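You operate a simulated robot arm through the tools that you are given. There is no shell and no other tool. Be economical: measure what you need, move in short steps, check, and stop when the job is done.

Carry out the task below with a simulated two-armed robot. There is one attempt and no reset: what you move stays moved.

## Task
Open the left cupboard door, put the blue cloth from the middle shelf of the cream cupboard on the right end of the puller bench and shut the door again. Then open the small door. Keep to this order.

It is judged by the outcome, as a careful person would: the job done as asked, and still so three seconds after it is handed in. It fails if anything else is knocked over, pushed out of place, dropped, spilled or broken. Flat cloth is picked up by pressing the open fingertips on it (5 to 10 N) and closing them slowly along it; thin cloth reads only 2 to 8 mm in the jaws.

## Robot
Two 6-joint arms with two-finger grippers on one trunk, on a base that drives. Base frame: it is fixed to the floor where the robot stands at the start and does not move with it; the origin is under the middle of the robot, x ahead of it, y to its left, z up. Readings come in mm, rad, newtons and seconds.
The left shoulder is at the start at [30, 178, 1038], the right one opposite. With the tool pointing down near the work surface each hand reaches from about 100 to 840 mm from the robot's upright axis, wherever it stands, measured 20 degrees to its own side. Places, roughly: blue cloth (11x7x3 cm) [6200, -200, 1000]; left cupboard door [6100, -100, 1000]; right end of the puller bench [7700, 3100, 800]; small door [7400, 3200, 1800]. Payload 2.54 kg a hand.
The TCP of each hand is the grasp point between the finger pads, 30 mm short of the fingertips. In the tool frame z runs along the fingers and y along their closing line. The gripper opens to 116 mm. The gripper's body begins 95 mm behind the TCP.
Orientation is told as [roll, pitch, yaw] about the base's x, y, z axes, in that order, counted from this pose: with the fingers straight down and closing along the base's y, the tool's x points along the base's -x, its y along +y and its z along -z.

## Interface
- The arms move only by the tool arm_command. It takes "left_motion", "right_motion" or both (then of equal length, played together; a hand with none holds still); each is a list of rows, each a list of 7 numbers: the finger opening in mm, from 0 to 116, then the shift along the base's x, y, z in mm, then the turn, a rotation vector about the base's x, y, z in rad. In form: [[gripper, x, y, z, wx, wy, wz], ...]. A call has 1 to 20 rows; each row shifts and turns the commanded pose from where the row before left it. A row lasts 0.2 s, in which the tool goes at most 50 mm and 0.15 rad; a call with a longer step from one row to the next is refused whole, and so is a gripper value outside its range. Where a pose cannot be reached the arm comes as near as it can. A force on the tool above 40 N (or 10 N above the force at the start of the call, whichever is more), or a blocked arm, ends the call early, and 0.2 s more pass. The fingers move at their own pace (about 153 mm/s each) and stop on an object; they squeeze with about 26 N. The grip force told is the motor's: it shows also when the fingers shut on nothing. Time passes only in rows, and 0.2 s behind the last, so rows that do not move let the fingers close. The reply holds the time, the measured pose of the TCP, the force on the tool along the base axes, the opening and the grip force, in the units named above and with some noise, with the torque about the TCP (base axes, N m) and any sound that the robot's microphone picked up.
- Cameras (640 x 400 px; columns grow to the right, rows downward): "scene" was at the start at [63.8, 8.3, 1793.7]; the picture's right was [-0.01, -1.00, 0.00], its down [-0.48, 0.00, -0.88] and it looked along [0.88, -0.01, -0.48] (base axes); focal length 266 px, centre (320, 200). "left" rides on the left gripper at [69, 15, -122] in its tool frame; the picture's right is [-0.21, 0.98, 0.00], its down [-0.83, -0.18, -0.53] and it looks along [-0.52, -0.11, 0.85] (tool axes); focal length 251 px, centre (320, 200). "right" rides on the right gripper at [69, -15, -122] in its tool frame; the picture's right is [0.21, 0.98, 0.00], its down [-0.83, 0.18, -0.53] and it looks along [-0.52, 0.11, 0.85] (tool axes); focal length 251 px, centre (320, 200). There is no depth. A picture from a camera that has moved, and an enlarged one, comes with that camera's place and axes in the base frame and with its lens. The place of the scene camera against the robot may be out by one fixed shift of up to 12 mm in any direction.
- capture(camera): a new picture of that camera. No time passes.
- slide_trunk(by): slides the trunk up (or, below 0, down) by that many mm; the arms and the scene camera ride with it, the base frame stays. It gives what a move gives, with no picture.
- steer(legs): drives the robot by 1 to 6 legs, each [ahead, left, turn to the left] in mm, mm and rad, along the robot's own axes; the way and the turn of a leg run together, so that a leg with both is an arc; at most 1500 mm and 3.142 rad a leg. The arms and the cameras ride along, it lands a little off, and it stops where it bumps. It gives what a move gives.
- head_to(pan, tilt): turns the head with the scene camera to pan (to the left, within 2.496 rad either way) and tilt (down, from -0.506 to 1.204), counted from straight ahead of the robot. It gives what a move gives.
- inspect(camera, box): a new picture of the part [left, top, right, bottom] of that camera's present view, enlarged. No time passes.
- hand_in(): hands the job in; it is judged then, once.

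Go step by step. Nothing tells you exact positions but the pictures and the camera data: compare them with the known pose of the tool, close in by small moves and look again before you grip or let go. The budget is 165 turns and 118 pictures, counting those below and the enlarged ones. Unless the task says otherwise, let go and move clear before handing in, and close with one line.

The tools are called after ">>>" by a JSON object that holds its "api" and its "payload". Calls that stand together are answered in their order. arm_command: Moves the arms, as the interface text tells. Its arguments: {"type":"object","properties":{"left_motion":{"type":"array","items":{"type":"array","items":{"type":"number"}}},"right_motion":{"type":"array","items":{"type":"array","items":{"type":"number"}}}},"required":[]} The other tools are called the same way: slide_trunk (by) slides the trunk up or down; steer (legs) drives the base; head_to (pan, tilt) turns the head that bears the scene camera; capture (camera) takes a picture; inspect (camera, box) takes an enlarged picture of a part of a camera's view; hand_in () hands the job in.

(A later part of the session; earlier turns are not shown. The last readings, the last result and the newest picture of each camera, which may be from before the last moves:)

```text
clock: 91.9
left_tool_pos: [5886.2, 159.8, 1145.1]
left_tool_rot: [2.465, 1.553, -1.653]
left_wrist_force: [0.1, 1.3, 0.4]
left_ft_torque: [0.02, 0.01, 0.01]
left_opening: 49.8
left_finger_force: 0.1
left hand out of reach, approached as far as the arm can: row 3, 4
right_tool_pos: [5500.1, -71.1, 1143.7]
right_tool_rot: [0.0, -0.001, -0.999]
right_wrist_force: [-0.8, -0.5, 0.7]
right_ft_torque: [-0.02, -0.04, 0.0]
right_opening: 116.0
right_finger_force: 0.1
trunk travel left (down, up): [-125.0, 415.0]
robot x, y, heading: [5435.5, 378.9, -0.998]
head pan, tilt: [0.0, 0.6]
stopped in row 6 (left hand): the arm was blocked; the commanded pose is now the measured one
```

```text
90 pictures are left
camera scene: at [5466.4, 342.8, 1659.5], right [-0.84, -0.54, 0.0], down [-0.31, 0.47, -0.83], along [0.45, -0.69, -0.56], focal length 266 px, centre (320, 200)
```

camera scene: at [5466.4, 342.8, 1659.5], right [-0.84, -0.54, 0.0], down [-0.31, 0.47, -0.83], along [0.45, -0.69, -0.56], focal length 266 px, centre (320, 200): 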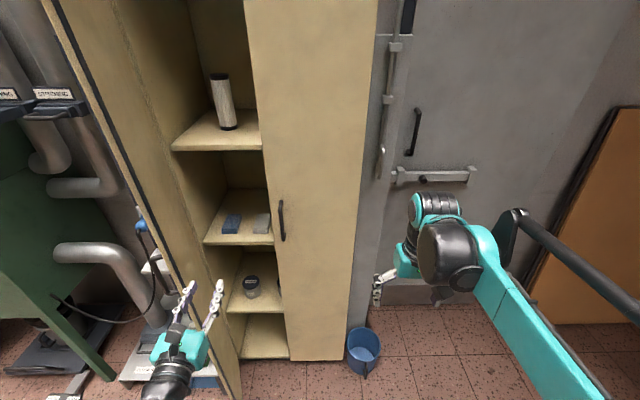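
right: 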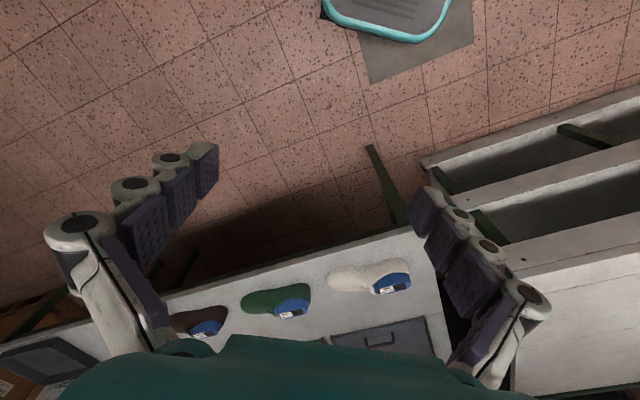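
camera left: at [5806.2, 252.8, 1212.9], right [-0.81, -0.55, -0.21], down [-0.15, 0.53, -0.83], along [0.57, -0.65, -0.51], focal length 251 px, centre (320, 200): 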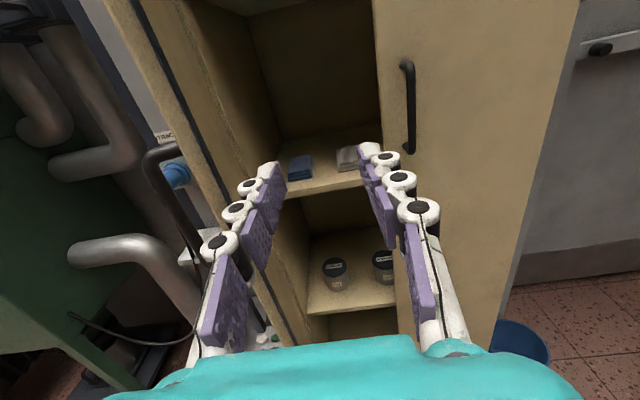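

The hand is before the opening; I triangulate the blue cloth at about (6186, -139, ~998). I move in yawed to the left and pitched down so the body clears the door, and then look again.

>>> {"api": "arm_command", "payload": {"left_motion": [[100, 25, -31, -5, 0, 0, 0.133], [100, 25, -31, -5, 0, 0, 0.133], [100, 25, -31, -5, 0, 0, 0.133], [100, 25, -31, -10, 0.0706, 0.103, 0], [100, 25, -31, -10, 0.0706, 0.103, 0], [100, 25, -31, -10, 0.0706, 0.103, 0], [100, 25, -31, -10, 0.0706, 0.103, 0]]}}

>>> {"api": "capture", "payload": {"camera": "left"}}

>>> {"api": "capture", "payload": {"camera": "scene"}}

```text
clock: 93.5
left_tool_pos: [6065.8, -61.6, 1086.6]
left_tool_rot: [-0.006, 1.079, 2.556]
left_wrist_force: [0.2, -0.4, 0.4]
left_ft_torque: [0.0, -0.03, 0.02]
left_opening: 99.9
left_finger_force: 0.1
right_tool_pos: [5500.9, -74.8, 1141.9]
right_tool_rot: [0.0, 0.003, -0.999]
right_wrist_force: [-1.1, -0.9, -0.6]
right_ft_torque: [0.04, 0.01, 0.03]
right_opening: 115.9
right_finger_force: 0.1
trunk travel left (down, up): [-125.0, 415.0]
robot x, y, heading: [5430.5, 380.4, -0.999]
head pan, tilt: [0.0, 0.6]
```

```text
89 pictures are left
camera left: at [5994.6, -34.2, 1205.5], right [-0.62, -0.76, -0.19], down [-0.62, 0.62, -0.48], along [0.48, -0.17, -0.86], focal length 251 px, centre (320, 200)
```

left: 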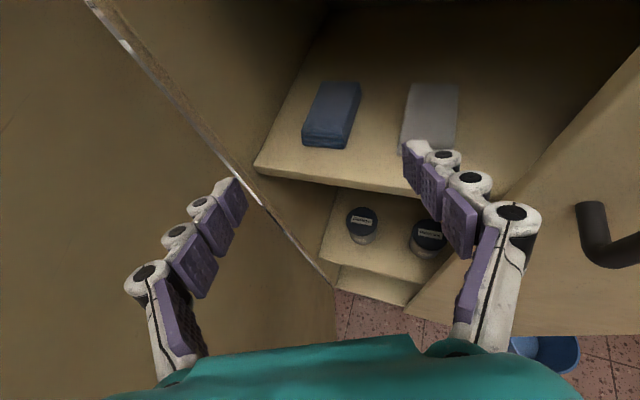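

```text
88 pictures are left
camera scene: at [5469.7, 339.3, 1659.3], right [-0.84, -0.54, 0.0], down [-0.31, 0.48, -0.82], along [0.45, -0.69, -0.57], focal length 266 px, centre (320, 200)
```

scene: 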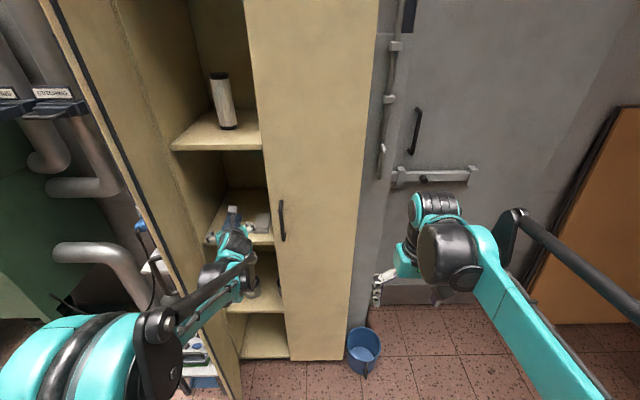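

The blue cloth is clearly visible; by its size I now place it nearer (6261, -200, top ~935). I move partway and triangulate again.

>>> {"api": "arm_command", "payload": {"left_motion": [[100, 28, -20, -20, 0, 0, 0], [100, 28, -20, -20, 0, 0, 0]]}}

>>> {"api": "capture", "payload": {"camera": "left"}}

```text
clock: 94.1
left_tool_pos: [6120.4, -98.4, 1052.1]
left_tool_rot: [-0.003, 1.082, 2.56]
left_wrist_force: [-0.1, -0.1, 0.3]
left_ft_torque: [-0.01, 0.0, -0.03]
left_opening: 100.0
left_finger_force: 0.2
right_tool_pos: [5500.2, -72.3, 1142.6]
right_tool_rot: [0.001, 0.0, -0.998]
right_wrist_force: [0.0, 0.1, 0.7]
right_ft_torque: [0.04, 0.0, -0.02]
right_opening: 116.0
right_finger_force: 0.0
trunk travel left (down, up): [-125.0, 415.0]
robot x, y, heading: [5433.3, 378.9, -1.001]
head pan, tilt: [0.0, 0.6]
```

```text
87 pictures are left
camera left: at [6048.8, -70.9, 1168.7], right [-0.62, -0.76, -0.19], down [-0.62, 0.62, -0.48], along [0.48, -0.18, -0.86], focal length 251 px, centre (320, 200)
```

left: 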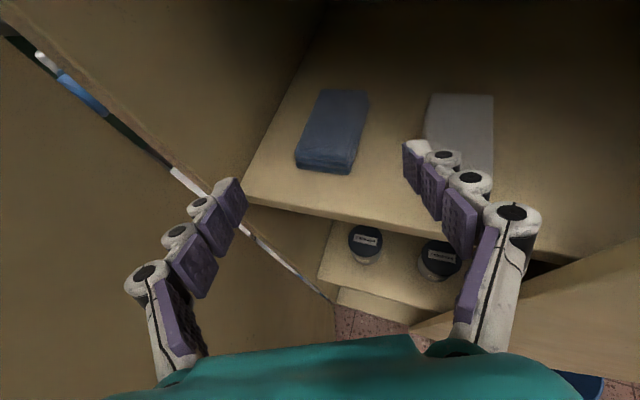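

The cloth lies about along my approach axis; shelf height is uncertain (905–945). I go closer, yaw 0.2 back to align with it, and look again.

>>> {"api": "arm_command", "payload": {"left_motion": [[110, 20, -16, -9, 0, 0, -0.1], [110, 20, -16, -9, 0, 0, -0.1], [110, 20, -16, -9, 0, 0, 0]]}}

>>> {"api": "capture", "payload": {"camera": "left"}}

```text
clock: 94.9
left_tool_pos: [6162.0, -150.9, 1024.6]
left_tool_rot: [-0.033, 1.087, 2.394]
left_wrist_force: [1.0, -0.2, 0.0]
left_ft_torque: [0.04, -0.02, 0.0]
left_opening: 109.8
left_finger_force: 0.1
left hand out of reach, approached as far as the arm can: row 2
right_tool_pos: [5503.0, -74.2, 1142.1]
right_tool_rot: [-0.003, 0.001, -1.0]
right_wrist_force: [1.6, -0.7, -0.5]
right_ft_torque: [0.04, 0.08, 0.02]
right_opening: 115.9
right_finger_force: 0.1
trunk travel left (down, up): [-125.0, 415.0]
robot x, y, heading: [5434.4, 378.9, -0.997]
head pan, tilt: [0.0, 0.6]
```

```text
86 pictures are left
camera left: at [6094.0, -114.9, 1141.0], right [-0.72, -0.67, -0.2], down [-0.52, 0.71, -0.48], along [0.47, -0.24, -0.85], focal length 251 px, centre (320, 200)
```

left: 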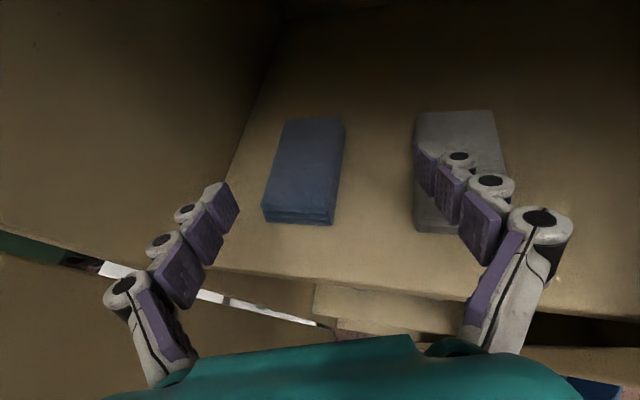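

Good triangulation: shelf z ≈ 941, cloth center ≈ (6231, -185), top 971, lying along my forward direction. My arm is at its reach limit, so I drive 60 mm ahead and check.

>>> {"api": "steer", "payload": {"legs": [[60, 0, 0]]}}

>>> {"api": "capture", "payload": {"camera": "scene"}}

>>> {"api": "capture", "payload": {"camera": "left"}}

```text
clock: 95.9
left_tool_pos: [6194.5, -202.4, 1024.8]
left_tool_rot: [-0.034, 1.087, 2.392]
left_wrist_force: [0.8, -0.8, -1.0]
left_ft_torque: [0.02, -0.04, 0.01]
left_opening: 109.7
left_finger_force: 0.1
right_tool_pos: [5535.1, -125.8, 1141.7]
right_tool_rot: [0.0, 0.003, -0.997]
right_wrist_force: [1.1, -0.8, -0.1]
right_ft_torque: [0.08, 0.04, 0.01]
right_opening: 116.2
right_finger_force: 0.0
trunk travel left (down, up): [-125.0, 415.0]
robot x, y, heading: [5465.1, 333.6, -0.997]
head pan, tilt: [0.0, 0.6]
```

```text
85 pictures are left
camera scene: at [5503.3, 287.5, 1659.3], right [-0.84, -0.54, 0.0], down [-0.31, 0.48, -0.82], along [0.45, -0.69, -0.57], focal length 266 px, centre (320, 200)
```

scene: 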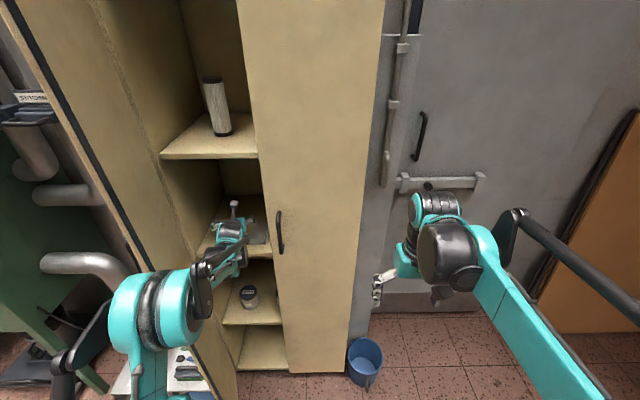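

```text
84 pictures are left
camera left: at [6126.3, -166.8, 1141.0], right [-0.72, -0.67, -0.21], down [-0.52, 0.71, -0.48], along [0.47, -0.24, -0.85], focal length 251 px, centre (320, 200)
```

left: 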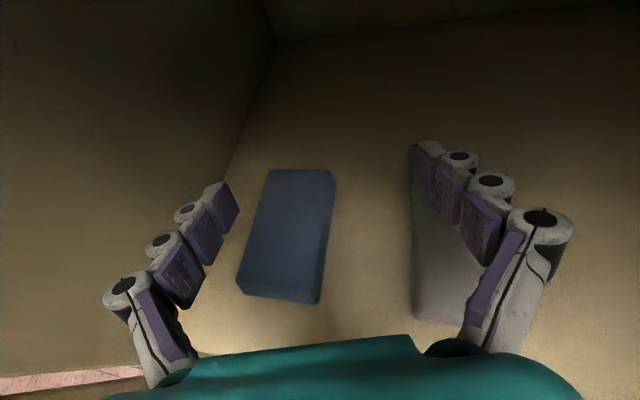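

The cloth is clear with a 70 mm gap to the grey one. I shift left 38 mm, align the yaw, and lower partly with the fingers straddling the cloth.

>>> {"api": "arm_command", "payload": {"left_motion": [[90, 14, 13, 0, 0, 0, -0.1], [90, 15, 13, 0, 0, 0, -0.1], [90, 0, 0, -20, 0, 0, 0]]}}

>>> {"api": "capture", "payload": {"camera": "left"}}

```text
clock: 96.7
left_tool_pos: [6193.8, -202.6, 1003.3]
left_tool_rot: [-0.034, 1.09, 2.396]
left_wrist_force: [0.4, 0.2, 0.2]
left_ft_torque: [0.02, -0.05, -0.05]
left_opening: 89.7
left_finger_force: 0.1
left hand out of reach, approached as far as the arm can: row 1, 2
right_tool_pos: [5535.7, -124.9, 1142.7]
right_tool_rot: [0.0, -0.001, -1.0]
right_wrist_force: [-0.8, 0.2, 0.2]
right_ft_torque: [-0.02, 0.06, -0.01]
right_opening: 116.0
right_finger_force: 0.2
trunk travel left (down, up): [-125.0, 415.0]
robot x, y, heading: [5465.1, 328.5, -0.996]
head pan, tilt: [0.0, 0.6]
```

```text
83 pictures are left
camera left: at [6125.6, -166.5, 1120.0], right [-0.72, -0.67, -0.21], down [-0.52, 0.71, -0.48], along [0.47, -0.24, -0.85], focal length 251 px, centre (320, 200)
```

left: 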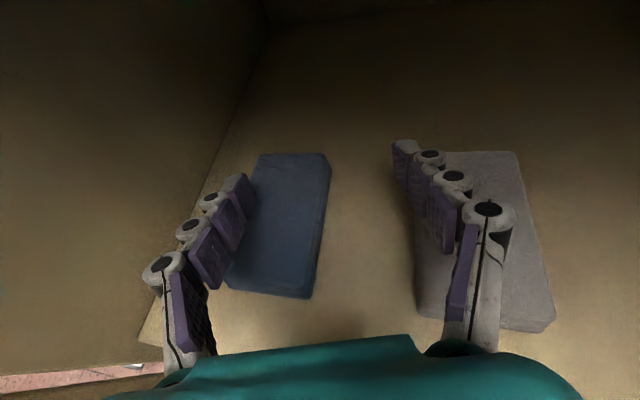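

Yawing right at this pitch exceeds the wrist range. I raise slightly and try a steeper pitch, which should free the yaw.

>>> {"api": "arm_command", "payload": {"left_motion": [[90, 8, 5, 15, 0.065, 0.076, 0], [90, 8, 5, 15, 0.065, 0.076, 0], [90, 8, 5, 5, 0.065, 0.076, 0], [90, 8, 5, 5, 0.065, 0.076, 0], [90, 0, 0, 0, 0, 0, -0.05], [90, 0, 0, 0, 0, 0, -0.05], [90, 0, 0, 0, 0, 0, -0.05], [90, 0, 0, 0, 0, 0, -0.05]]}}

>>> {"api": "capture", "payload": {"camera": "left"}}

```text
clock: 98.5
left_tool_pos: [6158.6, -232.5, 1045.2]
left_tool_rot: [-0.147, 0.727, 2.306]
left_wrist_force: [0.8, 0.5, -0.9]
left_ft_torque: [0.01, 0.0, 0.02]
left_opening: 90.3
left_finger_force: 0.1
left hand out of reach, approached as far as the arm can: row 1, 2, 3, 4, 5, 6, 7, 8
right_tool_pos: [5533.4, -125.2, 1143.5]
right_tool_rot: [0.0, 0.0, -0.998]
right_wrist_force: [0.6, 0.0, 0.4]
right_ft_torque: [0.04, -0.03, 0.0]
right_opening: 116.0
right_finger_force: 0.0
trunk travel left (down, up): [-125.0, 415.0]
robot x, y, heading: [5465.2, 332.6, -0.996]
head pan, tilt: [0.0, 0.6]
```

```text
82 pictures are left
camera left: at [6116.1, -236.0, 1178.6], right [-0.76, -0.6, -0.25], down [-0.59, 0.8, -0.13], along [0.28, 0.04, -0.96], focal length 251 px, centre (320, 200)
```

left: 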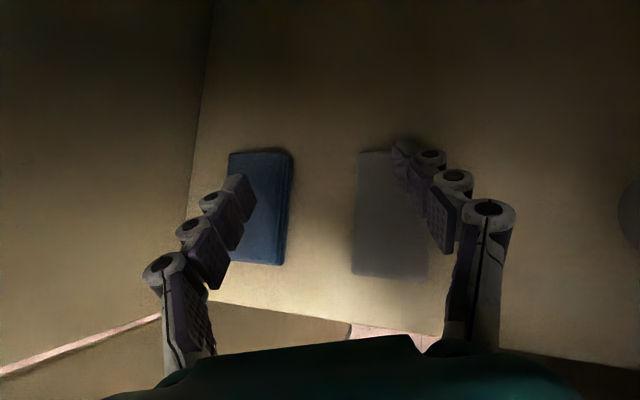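

The wrist is limited in that direction. I return to the earlier heading/pitch and test whether the sideways shift alone is reachable.

>>> {"api": "arm_command", "payload": {"left_motion": [[112, 0, 0, 10, -0.067, -0.074, 0.04], [112, 10, 8, 0, -0.067, -0.074, 0.04], [112, 14, 12, -5, -0.067, -0.074, 0.04], [112, 14, 12, -10, 0, 0, 0], [112, 14, 12, -10, 0, 0, 0]]}}

>>> {"api": "capture", "payload": {"camera": "left"}}

```text
clock: 99.7
left_tool_pos: [6211.8, -189.6, 1030.7]
left_tool_rot: [-0.142, 1.018, 2.41]
left_wrist_force: [0.0, -0.2, -0.1]
left_ft_torque: [-0.04, -0.01, 0.0]
left_opening: 111.7
left_finger_force: 0.1
right_tool_pos: [5534.1, -124.8, 1143.1]
right_tool_rot: [0.001, 0.0, -0.996]
right_wrist_force: [0.2, 0.5, 0.5]
right_ft_torque: [-0.01, 0.01, -0.02]
right_opening: 115.9
right_finger_force: 0.1
trunk travel left (down, up): [-125.0, 415.0]
robot x, y, heading: [5465.6, 330.7, -0.999]
head pan, tilt: [0.0, 0.6]
```

```text
81 pictures are left
camera left: at [6141.4, -170.8, 1150.2], right [-0.64, -0.72, -0.26], down [-0.6, 0.68, -0.41], along [0.47, -0.11, -0.87], focal length 251 px, centre (320, 200)
```

left: 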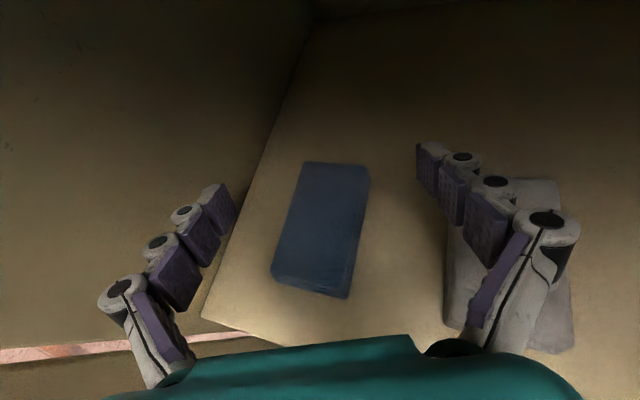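

All reachable. The cloth lies between the fingers; I open fully, shift slightly left and lower to straddle it just above the shelf.

>>> {"api": "arm_command", "payload": {"left_motion": [[116, -2, 12, 0, 0, 0, 0], [116, -3, 12, -13, 0, 0, 0], [116, 0, 0, -20, 0, 0, 0]]}}

>>> {"api": "capture", "payload": {"camera": "left"}}

```text
clock: 100.5
left_tool_pos: [6207.6, -164.6, 997.0]
left_tool_rot: [-0.143, 1.019, 2.413]
left_wrist_force: [0.5, 0.5, -0.1]
left_ft_torque: [0.0, -0.04, 0.0]
left_opening: 116.0
left_finger_force: 0.1
right_tool_pos: [5534.7, -124.5, 1142.1]
right_tool_rot: [0.001, 0.0, -1.0]
right_wrist_force: [-0.3, -0.4, -0.2]
right_ft_torque: [0.03, 0.0, -0.02]
right_opening: 116.2
right_finger_force: 0.1
trunk travel left (down, up): [-125.0, 415.0]
robot x, y, heading: [5467.8, 330.4, -0.997]
head pan, tilt: [0.0, 0.6]
```

```text
80 pictures are left
camera left: at [6138.2, -146.6, 1117.0], right [-0.64, -0.72, -0.26], down [-0.6, 0.68, -0.41], along [0.47, -0.11, -0.87], focal length 251 px, centre (320, 200)
```

left: 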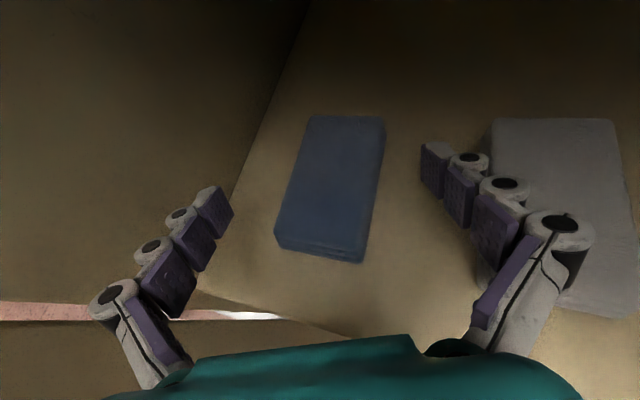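

The cloth is well between the fingers; I lower the last ~25 mm and watch the force.

>>> {"api": "arm_command", "payload": {"left_motion": [[116, -2, -1, -12, 0, 0, 0], [116, 2, -2, -12, 0, 0, 0]]}}

>>> {"api": "capture", "payload": {"camera": "left"}}

```text
clock: 101.1
left_tool_pos: [6206.8, -168.7, 972.8]
left_tool_rot: [-0.142, 1.02, 2.411]
left_wrist_force: [-0.2, -0.7, 0.0]
left_ft_torque: [0.0, -0.02, 0.01]
left_opening: 116.1
left_finger_force: 0.1
right_tool_pos: [5534.9, -124.5, 1141.9]
right_tool_rot: [-0.001, -0.001, -0.996]
right_wrist_force: [0.3, -0.9, -0.7]
right_ft_torque: [-0.01, 0.02, 0.01]
right_opening: 115.9
right_finger_force: 0.0
trunk travel left (down, up): [-125.0, 415.0]
robot x, y, heading: [5467.4, 330.6, -0.999]
head pan, tilt: [0.0, 0.6]
```

```text
79 pictures are left
camera left: at [6137.1, -150.2, 1093.3], right [-0.64, -0.72, -0.26], down [-0.61, 0.68, -0.41], along [0.47, -0.11, -0.87], focal length 251 px, centre (320, 200)
```

left: 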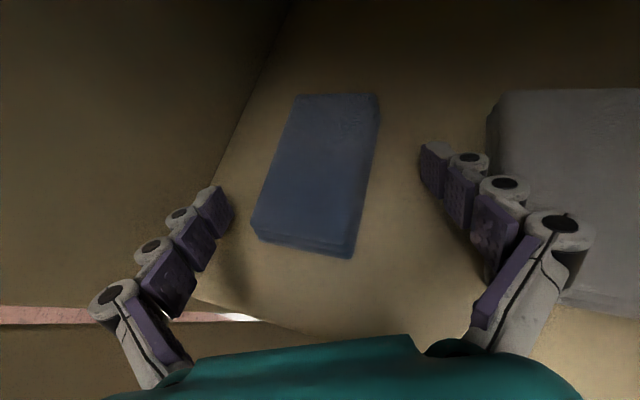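

Fingers straddle the cloth near the shelf. I go 12 mm further in and close slowly.

>>> {"api": "arm_command", "payload": {"left_motion": [[116, 10, -6, -3, 0, 0, 0], [100, 0, 0, 0, 0, 0, 0], [85, 0, 0, 0, 0, 0, 0], [75, 0, 0, 0, 0, 0, 0], [65, 0, 0, 0, 0, 0, 0], [55, 0, 0, 0, 0, 0, 0], [45, 0, 0, 0, 0, 0, 0], [30, 0, 0, 0, 0, 0, 0]]}}

>>> {"api": "capture", "payload": {"camera": "left"}}

```text
clock: 102.6
left_tool_pos: [6212.2, -177.6, 976.5]
left_tool_rot: [-0.138, 1.03, 2.409]
left_wrist_force: [-6.7, -2.3, 23.1]
left_ft_torque: [-0.74, 0.31, -0.47]
left_opening: 65.4
left_finger_force: 15.2
right_tool_pos: [5531.6, -122.9, 1143.7]
right_tool_rot: [0.001, -0.003, -0.998]
right_wrist_force: [0.5, 0.1, -0.1]
right_ft_torque: [0.0, 0.01, -0.01]
right_opening: 115.9
right_finger_force: 0.0
trunk travel left (down, up): [-125.0, 415.0]
robot x, y, heading: [5467.8, 331.0, -0.996]
head pan, tilt: [0.0, 0.6]
stopped in row 7 (left hand): the force on the tool passed its limit at 46 N (the readings are from after the stop); the commanded pose is now the measured one
```

```text
78 pictures are left
camera left: at [6141.2, -157.2, 1095.5], right [-0.64, -0.72, -0.25], down [-0.6, 0.68, -0.42], along [0.48, -0.12, -0.87], focal length 251 px, centre (320, 200)
```

left: 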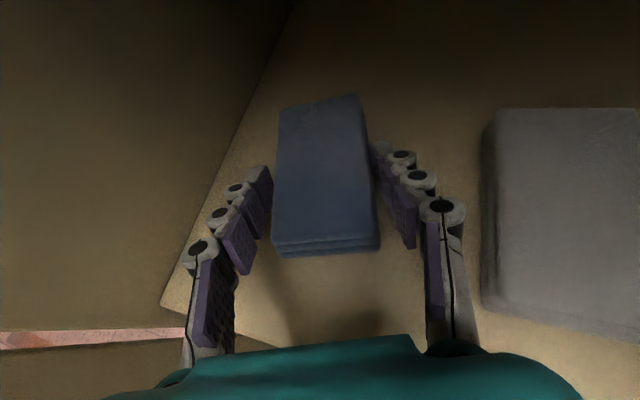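

The cloth aligned itself in the jaws. Tips are pressing on the shelf, so I raise a few mm and close fully.

>>> {"api": "arm_command", "payload": {"left_motion": [[65, 0, 0, 4, 0, 0, 0], [55, 0, 0, 0, 0, 0, 0], [45, 0, 0, 1, 0, 0, 0], [30, 0, 0, 1, 0, 0, 0], [10, 0, 0, 0, 0, 0, 0], [0, 0, 0, 0, 0, 0, 0]]}}

>>> {"api": "capture", "payload": {"camera": "left"}}

```text
clock: 104.0
left_tool_pos: [6215.5, -175.4, 977.1]
left_tool_rot: [-0.14, 1.021, 2.413]
left_wrist_force: [-0.1, -0.4, 0.0]
left_ft_torque: [-0.01, -0.03, 0.03]
left_opening: 64.2
left_finger_force: 25.9
right_tool_pos: [5533.0, -125.0, 1143.6]
right_tool_rot: [0.0, -0.001, -0.997]
right_wrist_force: [-0.2, 0.4, 0.8]
right_ft_torque: [-0.01, -0.01, -0.01]
right_opening: 115.9
right_finger_force: 0.0
trunk travel left (down, up): [-125.0, 415.0]
robot x, y, heading: [5468.2, 328.4, -0.997]
head pan, tilt: [0.0, 0.6]
```

```text
77 pictures are left
camera left: at [6145.2, -157.3, 1097.3], right [-0.64, -0.72, -0.25], down [-0.6, 0.68, -0.42], along [0.47, -0.12, -0.87], focal length 251 px, centre (320, 200)
```

left: 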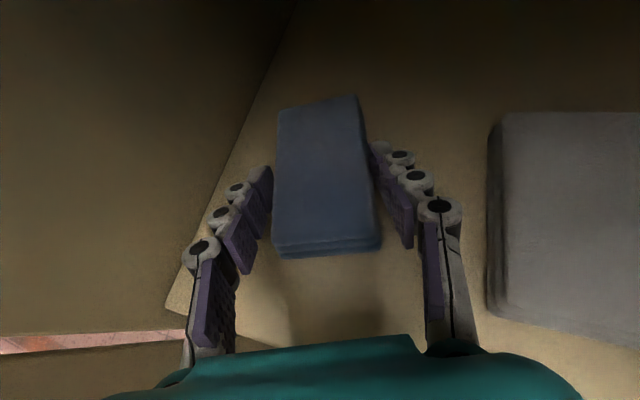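

The cloth is held at 64 mm with 26 N. I lift it and check.

>>> {"api": "arm_command", "payload": {"left_motion": [[0, 0, 0, 15, 0, 0, 0], [0, 0, 0, 25, 0, 0, 0], [0, 0, 0, 25, 0, 0, 0]]}}

>>> {"api": "capture", "payload": {"camera": "left"}}

```text
clock: 104.8
left_tool_pos: [6215.1, -178.2, 1043.2]
left_tool_rot: [-0.138, 1.024, 2.413]
left_wrist_force: [0.3, -0.4, -0.1]
left_ft_torque: [0.01, 0.04, 0.0]
left_opening: 63.9
left_finger_force: 25.8
right_tool_pos: [5533.4, -125.0, 1142.3]
right_tool_rot: [0.001, 0.001, -0.997]
right_wrist_force: [0.3, 0.1, -0.1]
right_ft_torque: [-0.02, 0.0, 0.02]
right_opening: 116.0
right_finger_force: 0.1
trunk travel left (down, up): [-125.0, 415.0]
robot x, y, heading: [5466.3, 331.7, -0.994]
head pan, tilt: [0.0, 0.6]
```

```text
76 pictures are left
camera left: at [6144.8, -158.5, 1163.6], right [-0.64, -0.72, -0.25], down [-0.6, 0.68, -0.42], along [0.47, -0.12, -0.87], focal length 251 px, centre (320, 200)
```

left: 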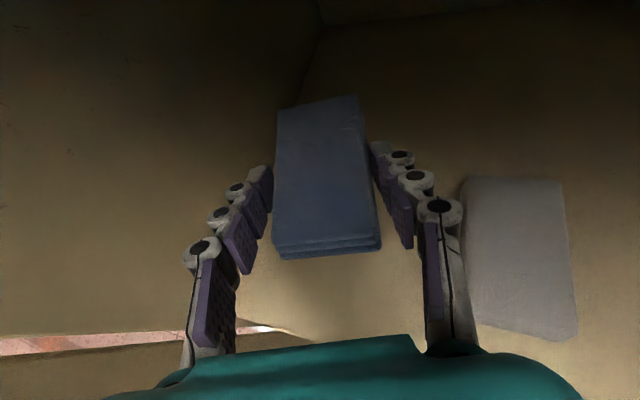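

The cloth is up and clear, the grey one undisturbed. I back the robot out along the hand's axis, clear of the door edge.

>>> {"api": "steer", "payload": {"legs": [[-360, -170, 0], [-250, 0, 0]]}}

>>> {"api": "head_to", "payload": {"pan": 0.2, "tilt": 0.6}}

>>> {"api": "capture", "payload": {"camera": "scene"}}

>>> {"api": "head_to", "payload": {"pan": 1.5, "tilt": 0.4}}

>>> {"api": "capture", "payload": {"camera": "scene"}}

```text
clock: 108.7
left_tool_pos: [5743.3, 233.8, 1043.9]
left_tool_rot: [-0.137, 1.025, 2.404]
left_wrist_force: [-1.0, 0.0, 0.4]
left_ft_torque: [-0.02, 0.02, 0.0]
left_opening: 62.4
left_finger_force: 25.6
right_tool_pos: [5061.7, 292.5, 1143.7]
right_tool_rot: [-0.001, -0.002, -1.004]
right_wrist_force: [-1.4, -0.1, 0.7]
right_ft_torque: [-0.02, -0.01, 0.02]
right_opening: 116.2
right_finger_force: 0.2
trunk travel left (down, up): [-125.0, 415.0]
robot x, y, heading: [5000.2, 744.1, -1.006]
head pan, tilt: [0.0, 0.6]
```

```text
clock: 109.4
left_tool_pos: [5743.3, 231.2, 1042.2]
left_tool_rot: [-0.138, 1.021, 2.405]
left_wrist_force: [-0.2, -0.1, -1.3]
left_ft_torque: [0.04, -0.05, 0.03]
left_opening: 62.7
left_finger_force: 25.7
right_tool_pos: [5063.4, 290.3, 1143.1]
right_tool_rot: [0.001, 0.0, -1.006]
right_wrist_force: [0.2, 1.1, -0.2]
right_ft_torque: [0.03, -0.01, -0.02]
right_opening: 116.0
right_finger_force: 0.1
trunk travel left (down, up): [-125.0, 415.0]
robot x, y, heading: [5002.3, 745.8, -1.002]
head pan, tilt: [0.201, 0.6]
```

```text
75 pictures are left
camera scene: at [5047.5, 715.8, 1659.4], right [-0.72, -0.69, 0.0], down [-0.39, 0.41, -0.82], along [0.57, -0.59, -0.57], focal length 266 px, centre (320, 200)
```

scene: 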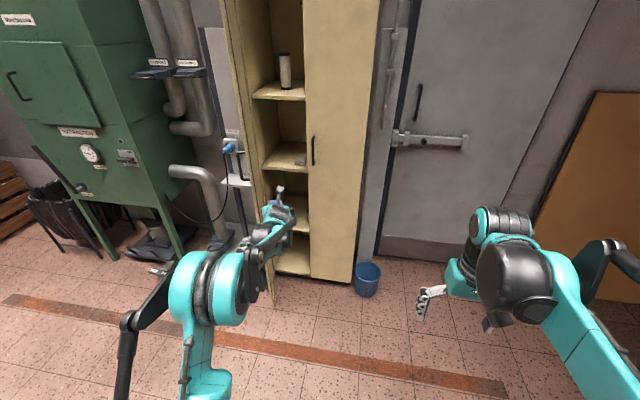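

```text
clock: 110.8
left_tool_pos: [5744.9, 234.2, 1043.5]
left_tool_rot: [-0.138, 1.023, 2.406]
left_wrist_force: [-0.5, 0.4, -1.3]
left_ft_torque: [-0.02, 0.01, 0.01]
left_opening: 62.1
left_finger_force: 26.2
right_tool_pos: [5062.4, 291.6, 1142.5]
right_tool_rot: [0.001, 0.0, -1.006]
right_wrist_force: [-0.9, 0.5, -0.5]
right_ft_torque: [0.01, -0.01, -0.02]
right_opening: 116.1
right_finger_force: 0.1
trunk travel left (down, up): [-125.0, 415.0]
robot x, y, heading: [4998.9, 747.5, -1.005]
head pan, tilt: [1.499, 0.4]
```

```text
74 pictures are left
camera scene: at [5067.6, 823.6, 1677.6], right [0.47, -0.88, 0.0], down [-0.34, -0.18, -0.92], along [0.81, 0.44, -0.39], focal length 266 px, centre (320, 200)
```

scene: 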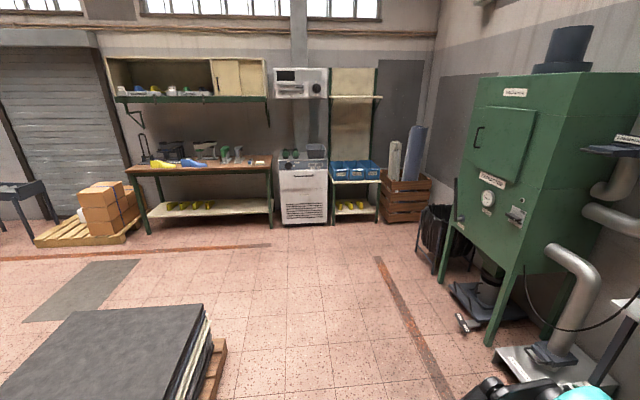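

The cloth is out. I see the puller bench with its shelf and a small cream sliding/hinged door at upper right; I zoom in on it.

>>> {"api": "inspect", "payload": {"camera": "scene", "box": [100, 40, 300, 240]}}

```text
2.00 times, centred on (200, 140) of scene
camera zoom: at [5067.6, 823.6, 1677.6], right [0.47, -0.88, 0.0], down [-0.34, -0.18, -0.92], along [0.81, 0.44, -0.39], focal length 531 px, centre (560, 320)
```

zoom: 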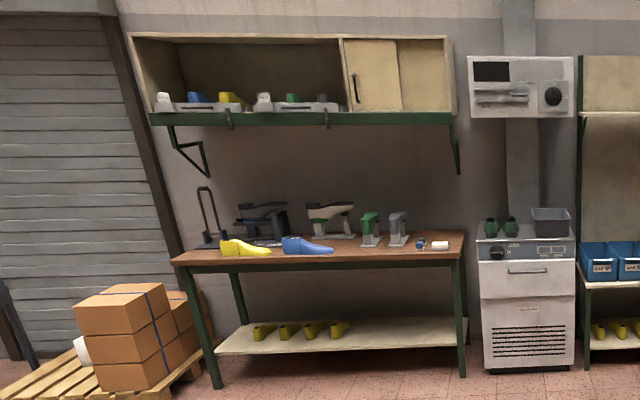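

The bench's right end has a white roll and small blue items at the back; its front right area looks free. I turn left and drive toward it, stopping short to look.

>>> {"api": "steer", "payload": {"legs": [[0, 0, 1.57], [1300, 0, 0], [700, 150, 0]]}}

>>> {"api": "head_to", "payload": {"pan": 0.2, "tilt": 0.5}}

>>> {"api": "capture", "payload": {"camera": "scene"}}

```text
clock: 124.6
left_tool_pos: [7214.5, 2579.6, 1042.8]
left_tool_rot: [-0.137, 1.022, -2.353]
left_wrist_force: [-0.5, 0.5, -0.7]
left_ft_torque: [-0.03, -0.02, 0.01]
left_opening: 61.0
left_finger_force: 26.5
right_tool_pos: [7124.3, 1901.3, 1142.9]
right_tool_rot: [0.0, 0.0, 0.519]
right_wrist_force: [0.3, 0.3, 1.1]
right_ft_torque: [-0.02, 0.03, -0.05]
right_opening: 116.0
right_finger_force: 0.1
trunk travel left (down, up): [-125.0, 415.0]
robot x, y, heading: [6669.5, 1857.4, 0.519]
head pan, tilt: [1.499, 0.4]
```

```text
clock: 126.0
left_tool_pos: [7212.9, 2579.0, 1042.9]
left_tool_rot: [-0.138, 1.021, -2.354]
left_wrist_force: [0.1, 0.0, -0.4]
left_ft_torque: [-0.06, -0.01, 0.0]
left_opening: 60.9
left_finger_force: 26.1
right_tool_pos: [7123.9, 1901.6, 1142.9]
right_tool_rot: [-0.002, 0.002, 0.519]
right_wrist_force: [-0.6, 0.1, -0.6]
right_ft_torque: [0.01, 0.01, 0.0]
right_opening: 115.9
right_finger_force: 0.1
trunk travel left (down, up): [-125.0, 415.0]
robot x, y, heading: [6669.1, 1859.1, 0.522]
head pan, tilt: [0.201, 0.499]
```

```text
72 pictures are left
camera scene: at [6712.1, 1913.1, 1668.5], right [0.66, -0.75, 0.0], down [-0.36, -0.32, -0.88], along [0.66, 0.58, -0.48], focal length 266 px, centre (320, 200)
```

scene: 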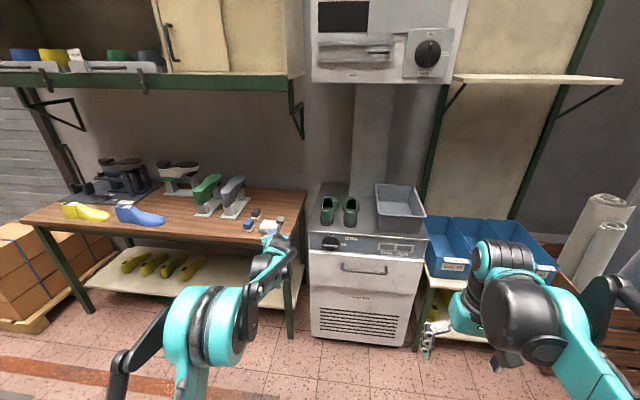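

Now the bench is close; I zoom in on its right end to see what free area exists.

>>> {"api": "inspect", "payload": {"camera": "scene", "box": [180, 160, 340, 260]}}

```text
4.00 times, centred on (260, 210) of scene
camera zoom: at [6712.1, 1913.1, 1668.5], right [0.66, -0.75, 0.0], down [-0.36, -0.32, -0.88], along [0.66, 0.58, -0.48], focal length 1062 px, centre (560, 160)
```

zoom: 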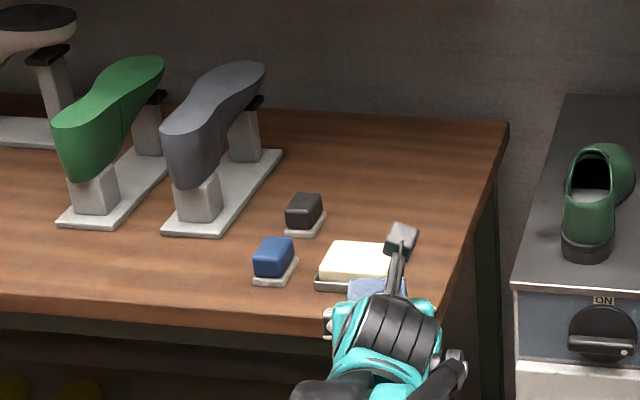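

The free spot is the back-right corner behind the sponge, about (7660, 3070), bench z ≈ 800. I drive up diagonally with the cloth well above everything.

>>> {"api": "steer", "payload": {"legs": [[400, 190, 0], [180, 0, 0]]}}

>>> {"api": "head_to", "payload": {"pan": 0.4, "tilt": 0.7}}

>>> {"api": "capture", "payload": {"camera": "scene"}}

>>> {"api": "capture", "payload": {"camera": "left"}}

```text
clock: 129.9
left_tool_pos: [7634.6, 3033.2, 1041.4]
left_tool_rot: [-0.14, 1.023, -2.356]
left_wrist_force: [1.0, 0.2, -1.2]
left_ft_torque: [-0.01, 0.03, 0.01]
left_opening: 60.8
left_finger_force: 25.8
right_tool_pos: [7544.0, 2356.0, 1141.9]
right_tool_rot: [0.0, 0.0, 0.518]
right_wrist_force: [0.6, 0.1, -0.1]
right_ft_torque: [0.0, 0.01, -0.02]
right_opening: 116.0
right_finger_force: 0.1
trunk travel left (down, up): [-125.0, 415.0]
robot x, y, heading: [7086.6, 2319.2, 0.521]
head pan, tilt: [0.201, 0.499]
```

```text
clock: 130.6
left_tool_pos: [7632.8, 3032.3, 1043.9]
left_tool_rot: [-0.136, 1.024, -2.357]
left_wrist_force: [-0.5, 0.4, -0.9]
left_ft_torque: [0.02, 0.03, -0.02]
left_opening: 60.8
left_finger_force: 26.2
right_tool_pos: [7542.8, 2354.6, 1143.4]
right_tool_rot: [0.0, 0.0, 0.518]
right_wrist_force: [-0.6, 0.4, 0.3]
right_ft_torque: [-0.03, -0.01, 0.02]
right_opening: 116.0
right_finger_force: 0.1
trunk travel left (down, up): [-125.0, 415.0]
robot x, y, heading: [7087.0, 2314.4, 0.52]
head pan, tilt: [0.4, 0.7]
```

```text
70 pictures are left
camera scene: at [7113.7, 2375.4, 1650.9], right [0.79, -0.61, 0.0], down [-0.39, -0.51, -0.77], along [0.47, 0.61, -0.64], focal length 266 px, centre (320, 200)
```

scene: 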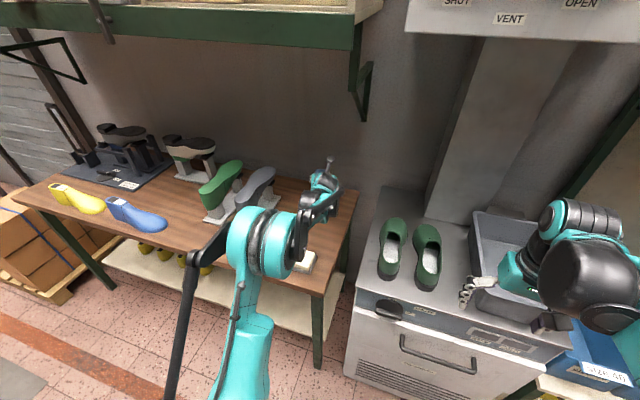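

```text
69 pictures are left
camera left: at [7609.4, 2962.9, 1163.2], right [0.69, -0.68, -0.25], down [-0.71, -0.56, -0.42], along [0.14, 0.47, -0.87], focal length 251 px, centre (320, 200)
```

left: 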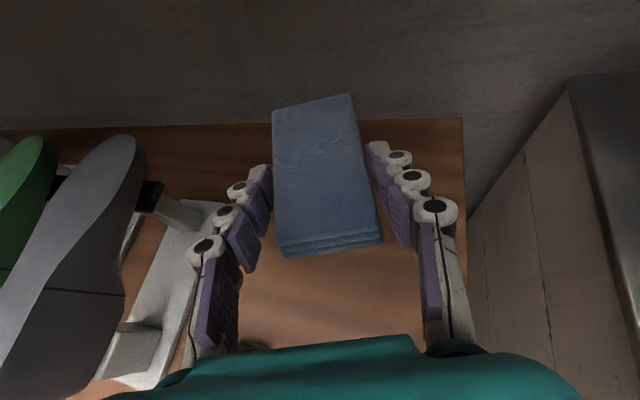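

The cloth hovers over the free back-right corner. I lower the trunk, then the arm.

>>> {"api": "slide_trunk", "payload": {"by": -120}}

>>> {"api": "arm_command", "payload": {"left_motion": [[0, 0, 0, -20, 0, 0, 0], [0, 0, 0, -20, 0, 0, 0]]}}

>>> {"api": "capture", "payload": {"camera": "left"}}

>>> {"api": "capture", "payload": {"camera": "scene"}}

```text
clock: 132.1
left_tool_pos: [7634.2, 3031.8, 922.6]
left_tool_rot: [-0.139, 1.026, -2.359]
left_wrist_force: [-0.4, -0.4, 0.3]
left_ft_torque: [0.01, 0.0, -0.04]
left_opening: 60.7
left_finger_force: 25.9
right_tool_pos: [7542.9, 2355.3, 1023.3]
right_tool_rot: [0.0, 0.001, 0.519]
right_wrist_force: [0.1, -0.9, -0.6]
right_ft_torque: [0.0, 0.01, 0.02]
right_opening: 116.1
right_finger_force: 0.1
trunk travel left (down, up): [-5.0, 535.0]
robot x, y, heading: [7089.6, 2315.3, 0.515]
head pan, tilt: [0.4, 0.7]
```

```text
clock: 132.7
left_tool_pos: [7634.0, 3035.2, 882.6]
left_tool_rot: [-0.139, 1.023, -2.355]
left_wrist_force: [0.5, 0.6, -0.2]
left_ft_torque: [-0.01, 0.0, 0.03]
left_opening: 60.9
left_finger_force: 26.2
right_tool_pos: [7543.3, 2355.4, 1022.7]
right_tool_rot: [-0.001, 0.0, 0.518]
right_wrist_force: [-0.1, -0.2, 0.2]
right_ft_torque: [0.0, 0.0, 0.0]
right_opening: 116.0
right_finger_force: 0.0
trunk travel left (down, up): [-5.0, 535.0]
robot x, y, heading: [7087.2, 2307.2, 0.518]
head pan, tilt: [0.4, 0.7]
```

```text
68 pictures are left
camera left: at [7610.8, 2964.7, 1002.5], right [0.69, -0.68, -0.25], down [-0.71, -0.56, -0.42], along [0.14, 0.47, -0.87], focal length 251 px, centre (320, 200)
```

left: 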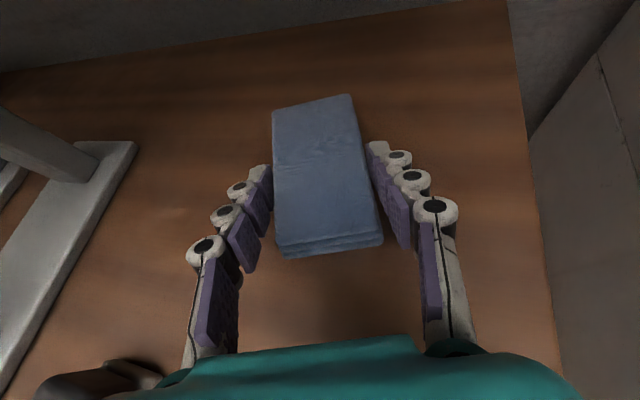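

```text
67 pictures are left
camera scene: at [7114.1, 2375.9, 1530.8], right [0.79, -0.61, 0.0], down [-0.39, -0.51, -0.76], along [0.46, 0.61, -0.64], focal length 266 px, centre (320, 200)
```

scene: 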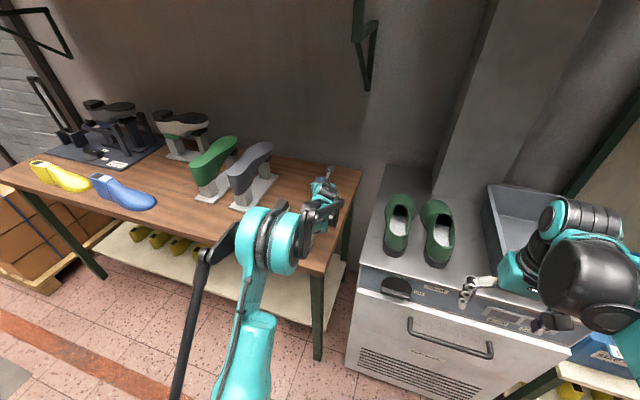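

Clear all round. I lower gently until the cloth touches the bench.

>>> {"api": "arm_command", "payload": {"left_motion": [[0, 0, 0, -12, 0, 0, 0], [0, 0, 0, -12, 0, 0, 0], [0, 0, 0, -8, 0, 0, 0]]}}

>>> {"api": "capture", "payload": {"camera": "left"}}

```text
clock: 133.4
left_tool_pos: [7633.6, 3034.1, 864.8]
left_tool_rot: [-0.135, 1.04, -2.357]
left_wrist_force: [-5.1, -3.4, 21.3]
left_ft_torque: [-0.65, -0.33, -0.25]
left_opening: 61.7
left_finger_force: 26.4
right_tool_pos: [7541.6, 2353.6, 1023.7]
right_tool_rot: [0.0, -0.005, 0.52]
right_wrist_force: [-0.5, 0.3, -0.2]
right_ft_torque: [0.0, -0.02, -0.04]
right_opening: 115.9
right_finger_force: 0.1
trunk travel left (down, up): [-5.0, 535.0]
robot x, y, heading: [7085.0, 2314.1, 0.52]
head pan, tilt: [0.4, 0.7]
stopped in row 3 (left hand): the force on the tool passed its limit at 50 N (the readings are from after the stop); the commanded pose is now the measured one
```

```text
66 pictures are left
camera left: at [7608.7, 2962.9, 984.9], right [0.69, -0.68, -0.25], down [-0.71, -0.56, -0.43], along [0.15, 0.48, -0.87], focal length 251 px, centre (320, 200)
```

left: 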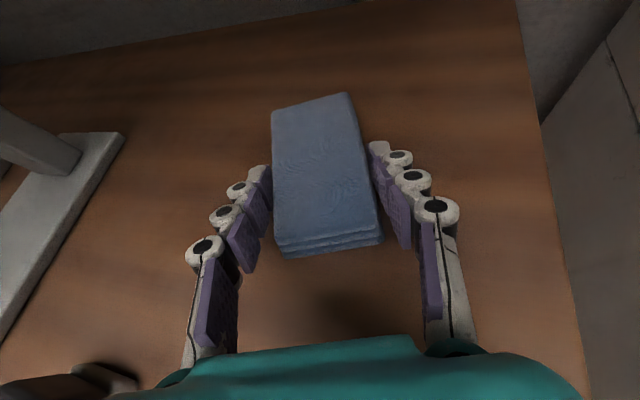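

The cloth rests on the bench (z ≈ 830). I release and rise straight up.

>>> {"api": "arm_command", "payload": {"left_motion": [[61, 0, 0, 2, 0, 0, 0], [75, 0, 0, 0, 0, 0, 0], [90, 0, 0, 0, 0, 0, 0], [90, 0, 0, 15, 0, 0, 0], [90, 0, 0, 25, 0, 0, 0], [90, 0, 0, 30, 0, 0, 0]]}}

>>> {"api": "capture", "payload": {"camera": "left"}}

```text
clock: 134.8
left_tool_pos: [7636.3, 3033.9, 933.2]
left_tool_rot: [-0.135, 1.034, -2.357]
left_wrist_force: [0.1, -0.1, 0.4]
left_ft_torque: [-0.01, 0.01, 0.0]
left_opening: 90.3
left_finger_force: 0.0
right_tool_pos: [7542.0, 2355.5, 1023.4]
right_tool_rot: [0.001, 0.001, 0.519]
right_wrist_force: [-0.2, 0.0, 0.4]
right_ft_torque: [-0.02, -0.03, 0.01]
right_opening: 116.2
right_finger_force: 0.1
trunk travel left (down, up): [-5.0, 535.0]
robot x, y, heading: [7087.6, 2315.7, 0.519]
head pan, tilt: [0.4, 0.7]
```

```text
65 pictures are left
camera left: at [7610.3, 2963.9, 1052.8], right [0.69, -0.68, -0.25], down [-0.71, -0.56, -0.43], along [0.15, 0.47, -0.87], focal length 251 px, centre (320, 200)
```

left: 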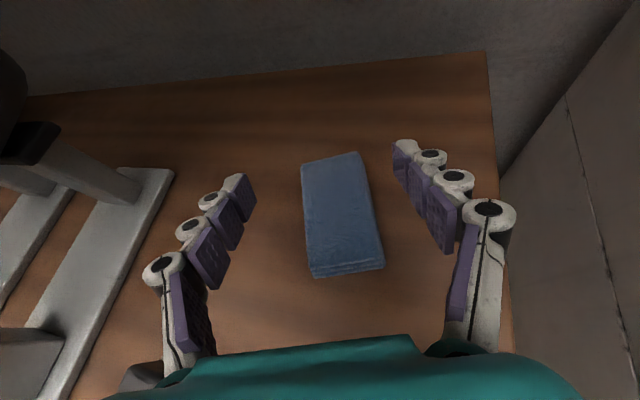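

The cloth lies flat on the right end of the bench. I raise a bit, back out, and take a look at the small door for later.

>>> {"api": "slide_trunk", "payload": {"by": 120}}

>>> {"api": "steer", "payload": {"legs": [[-600, 0, 0]]}}

>>> {"api": "head_to", "payload": {"pan": 0.35, "tilt": 0.05}}

>>> {"api": "capture", "payload": {"camera": "scene"}}

```text
clock: 136.3
left_tool_pos: [7635.8, 3034.5, 1052.6]
left_tool_rot: [-0.136, 1.034, -2.357]
left_wrist_force: [0.5, -0.9, -0.1]
left_ft_torque: [0.02, 0.0, -0.02]
left_opening: 90.1
left_finger_force: 0.0
right_tool_pos: [7542.9, 2355.7, 1142.7]
right_tool_rot: [0.0, -0.001, 0.519]
right_wrist_force: [0.0, 0.0, -0.1]
right_ft_torque: [0.01, 0.0, 0.05]
right_opening: 115.9
right_finger_force: 0.0
trunk travel left (down, up): [-125.0, 415.0]
robot x, y, heading: [7081.8, 2316.7, 0.518]
head pan, tilt: [0.4, 0.7]
```

```text
clock: 139.6
left_tool_pos: [7116.3, 2742.8, 1054.5]
left_tool_rot: [-0.137, 1.035, -2.35]
left_wrist_force: [-0.5, -1.0, -0.6]
left_ft_torque: [0.0, 0.01, 0.03]
left_opening: 89.9
left_finger_force: 0.1
right_tool_pos: [7028.3, 2062.9, 1142.5]
right_tool_rot: [0.0, -0.002, 0.523]
right_wrist_force: [0.2, 0.7, -1.0]
right_ft_torque: [0.0, -0.03, 0.03]
right_opening: 116.0
right_finger_force: 0.0
trunk travel left (down, up): [-125.0, 415.0]
robot x, y, heading: [6573.4, 2018.5, 0.525]
head pan, tilt: [0.4, 0.7]
```

```text
clock: 140.7
left_tool_pos: [7117.9, 2742.3, 1052.8]
left_tool_rot: [-0.135, 1.036, -2.351]
left_wrist_force: [0.0, 0.5, 0.6]
left_ft_torque: [-0.02, 0.02, -0.02]
left_opening: 90.0
left_finger_force: 0.1
right_tool_pos: [7028.0, 2063.2, 1143.3]
right_tool_rot: [0.0, 0.0, 0.525]
right_wrist_force: [-0.4, -0.3, 0.6]
right_ft_torque: [0.0, -0.01, 0.02]
right_opening: 116.0
right_finger_force: 0.1
trunk travel left (down, up): [-125.0, 415.0]
robot x, y, heading: [6571.2, 2019.7, 0.523]
head pan, tilt: [0.351, 0.051]
```

```text
64 pictures are left
camera scene: at [6606.7, 2083.2, 1710.0], right [0.77, -0.64, 0.0], down [-0.03, -0.04, -1.0], along [0.64, 0.77, -0.05], focal length 266 px, centre (320, 200)
```

scene: 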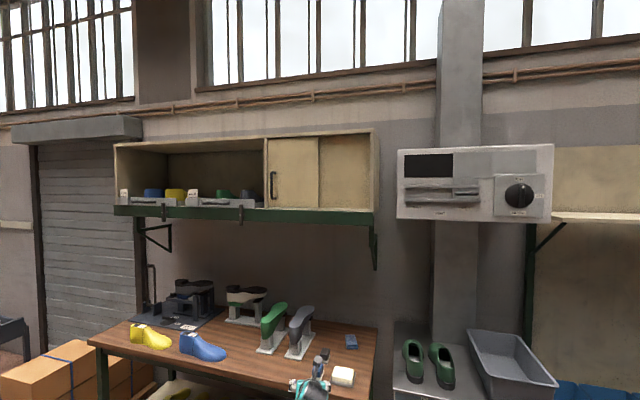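

I zoom in on the small door to see how it works.

>>> {"api": "inspect", "payload": {"camera": "scene", "box": [240, 120, 400, 220]}}

```text
4.00 times, centred on (320, 170) of scene
camera zoom: at [6606.7, 2083.2, 1710.0], right [0.77, -0.64, 0.0], down [-0.03, -0.04, -1.0], along [0.64, 0.77, -0.05], focal length 1062 px, centre (320, 320)
```

zoom: 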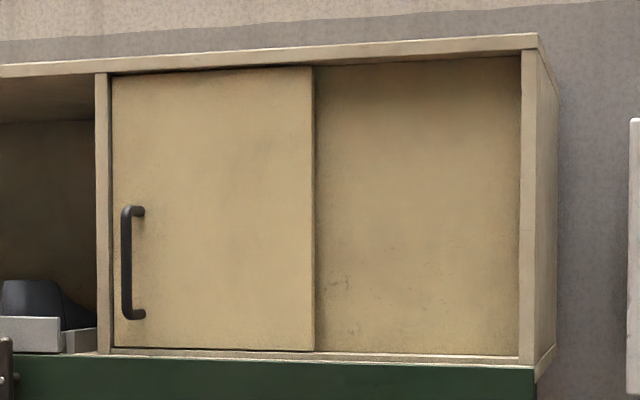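

It is a sliding door: the front panel with the handle slides right over the fixed panel. First I must shut the cupboard: I retract the left hand to a compact forward pose and drive back.

>>> {"api": "arm_command", "payload": {"left_motion": [[90, -34, -27, 15, 0.076, -0.064, 0], [60, -34, -27, 15, 0.076, -0.064, 0], [30, -34, -27, 15, 0.076, -0.064, 0], [5, -34, -27, 15, 0.076, -0.064, 0], [0, -34, -27, 15, 0.076, -0.064, 0], [0, -34, -27, 15, 0, 0, -0.08], [0, -34, -27, 15, 0, 0, -0.08], [0, -34, -27, 15, 0, 0, -0.08], [0, -31, -28, 15, 0, 0, -0.08]]}}

>>> {"api": "head_to", "payload": {"pan": -1.3, "tilt": 0.5}}

>>> {"api": "capture", "payload": {"camera": "scene"}}

```text
clock: 142.7
left_tool_pos: [6861.1, 2445.5, 1189.6]
left_tool_rot: [-0.936, 1.517, 2.836]
left_wrist_force: [-0.6, 1.0, -0.4]
left_ft_torque: [-0.03, 0.04, 0.01]
left_opening: 0.1
left_finger_force: 26.3
left hand out of reach, approached as far as the arm can: row 7, 8, 9
right_tool_pos: [7026.9, 2063.0, 1142.6]
right_tool_rot: [0.0, -0.001, 0.524]
right_wrist_force: [-0.4, 0.2, 0.2]
right_ft_torque: [0.02, -0.04, 0.03]
right_opening: 115.9
right_finger_force: 0.0
trunk travel left (down, up): [-125.0, 415.0]
robot x, y, heading: [6570.5, 2018.3, 0.53]
head pan, tilt: [0.351, 0.051]
```

```text
clock: 144.4
left_tool_pos: [6864.0, 2446.1, 1188.2]
left_tool_rot: [-0.911, 1.514, 2.862]
left_wrist_force: [-0.3, -0.1, 0.1]
left_ft_torque: [0.02, -0.01, -0.02]
left_opening: 0.1
left_finger_force: 25.8
right_tool_pos: [7028.7, 2062.7, 1142.1]
right_tool_rot: [0.0, -0.001, 0.523]
right_wrist_force: [-0.1, -1.2, -0.4]
right_ft_torque: [0.0, 0.02, 0.02]
right_opening: 115.8
right_finger_force: 0.1
trunk travel left (down, up): [-125.0, 415.0]
robot x, y, heading: [6571.9, 2017.2, 0.527]
head pan, tilt: [-1.3, 0.499]
```

```text
62 pictures are left
camera scene: at [6612.9, 1949.3, 1668.5], right [-0.7, -0.71, 0.0], down [-0.34, 0.34, -0.88], along [0.63, -0.62, -0.48], focal length 266 px, centre (320, 200)
```

scene: 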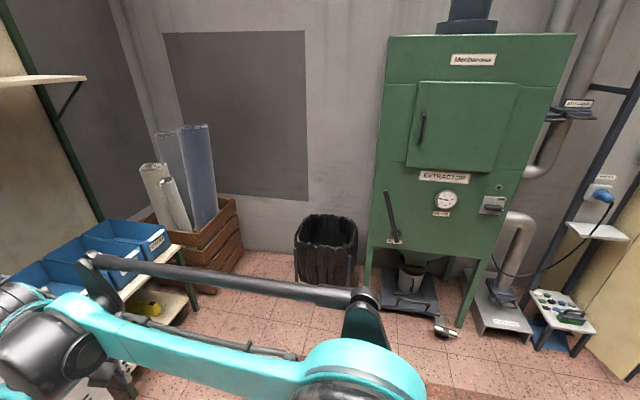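

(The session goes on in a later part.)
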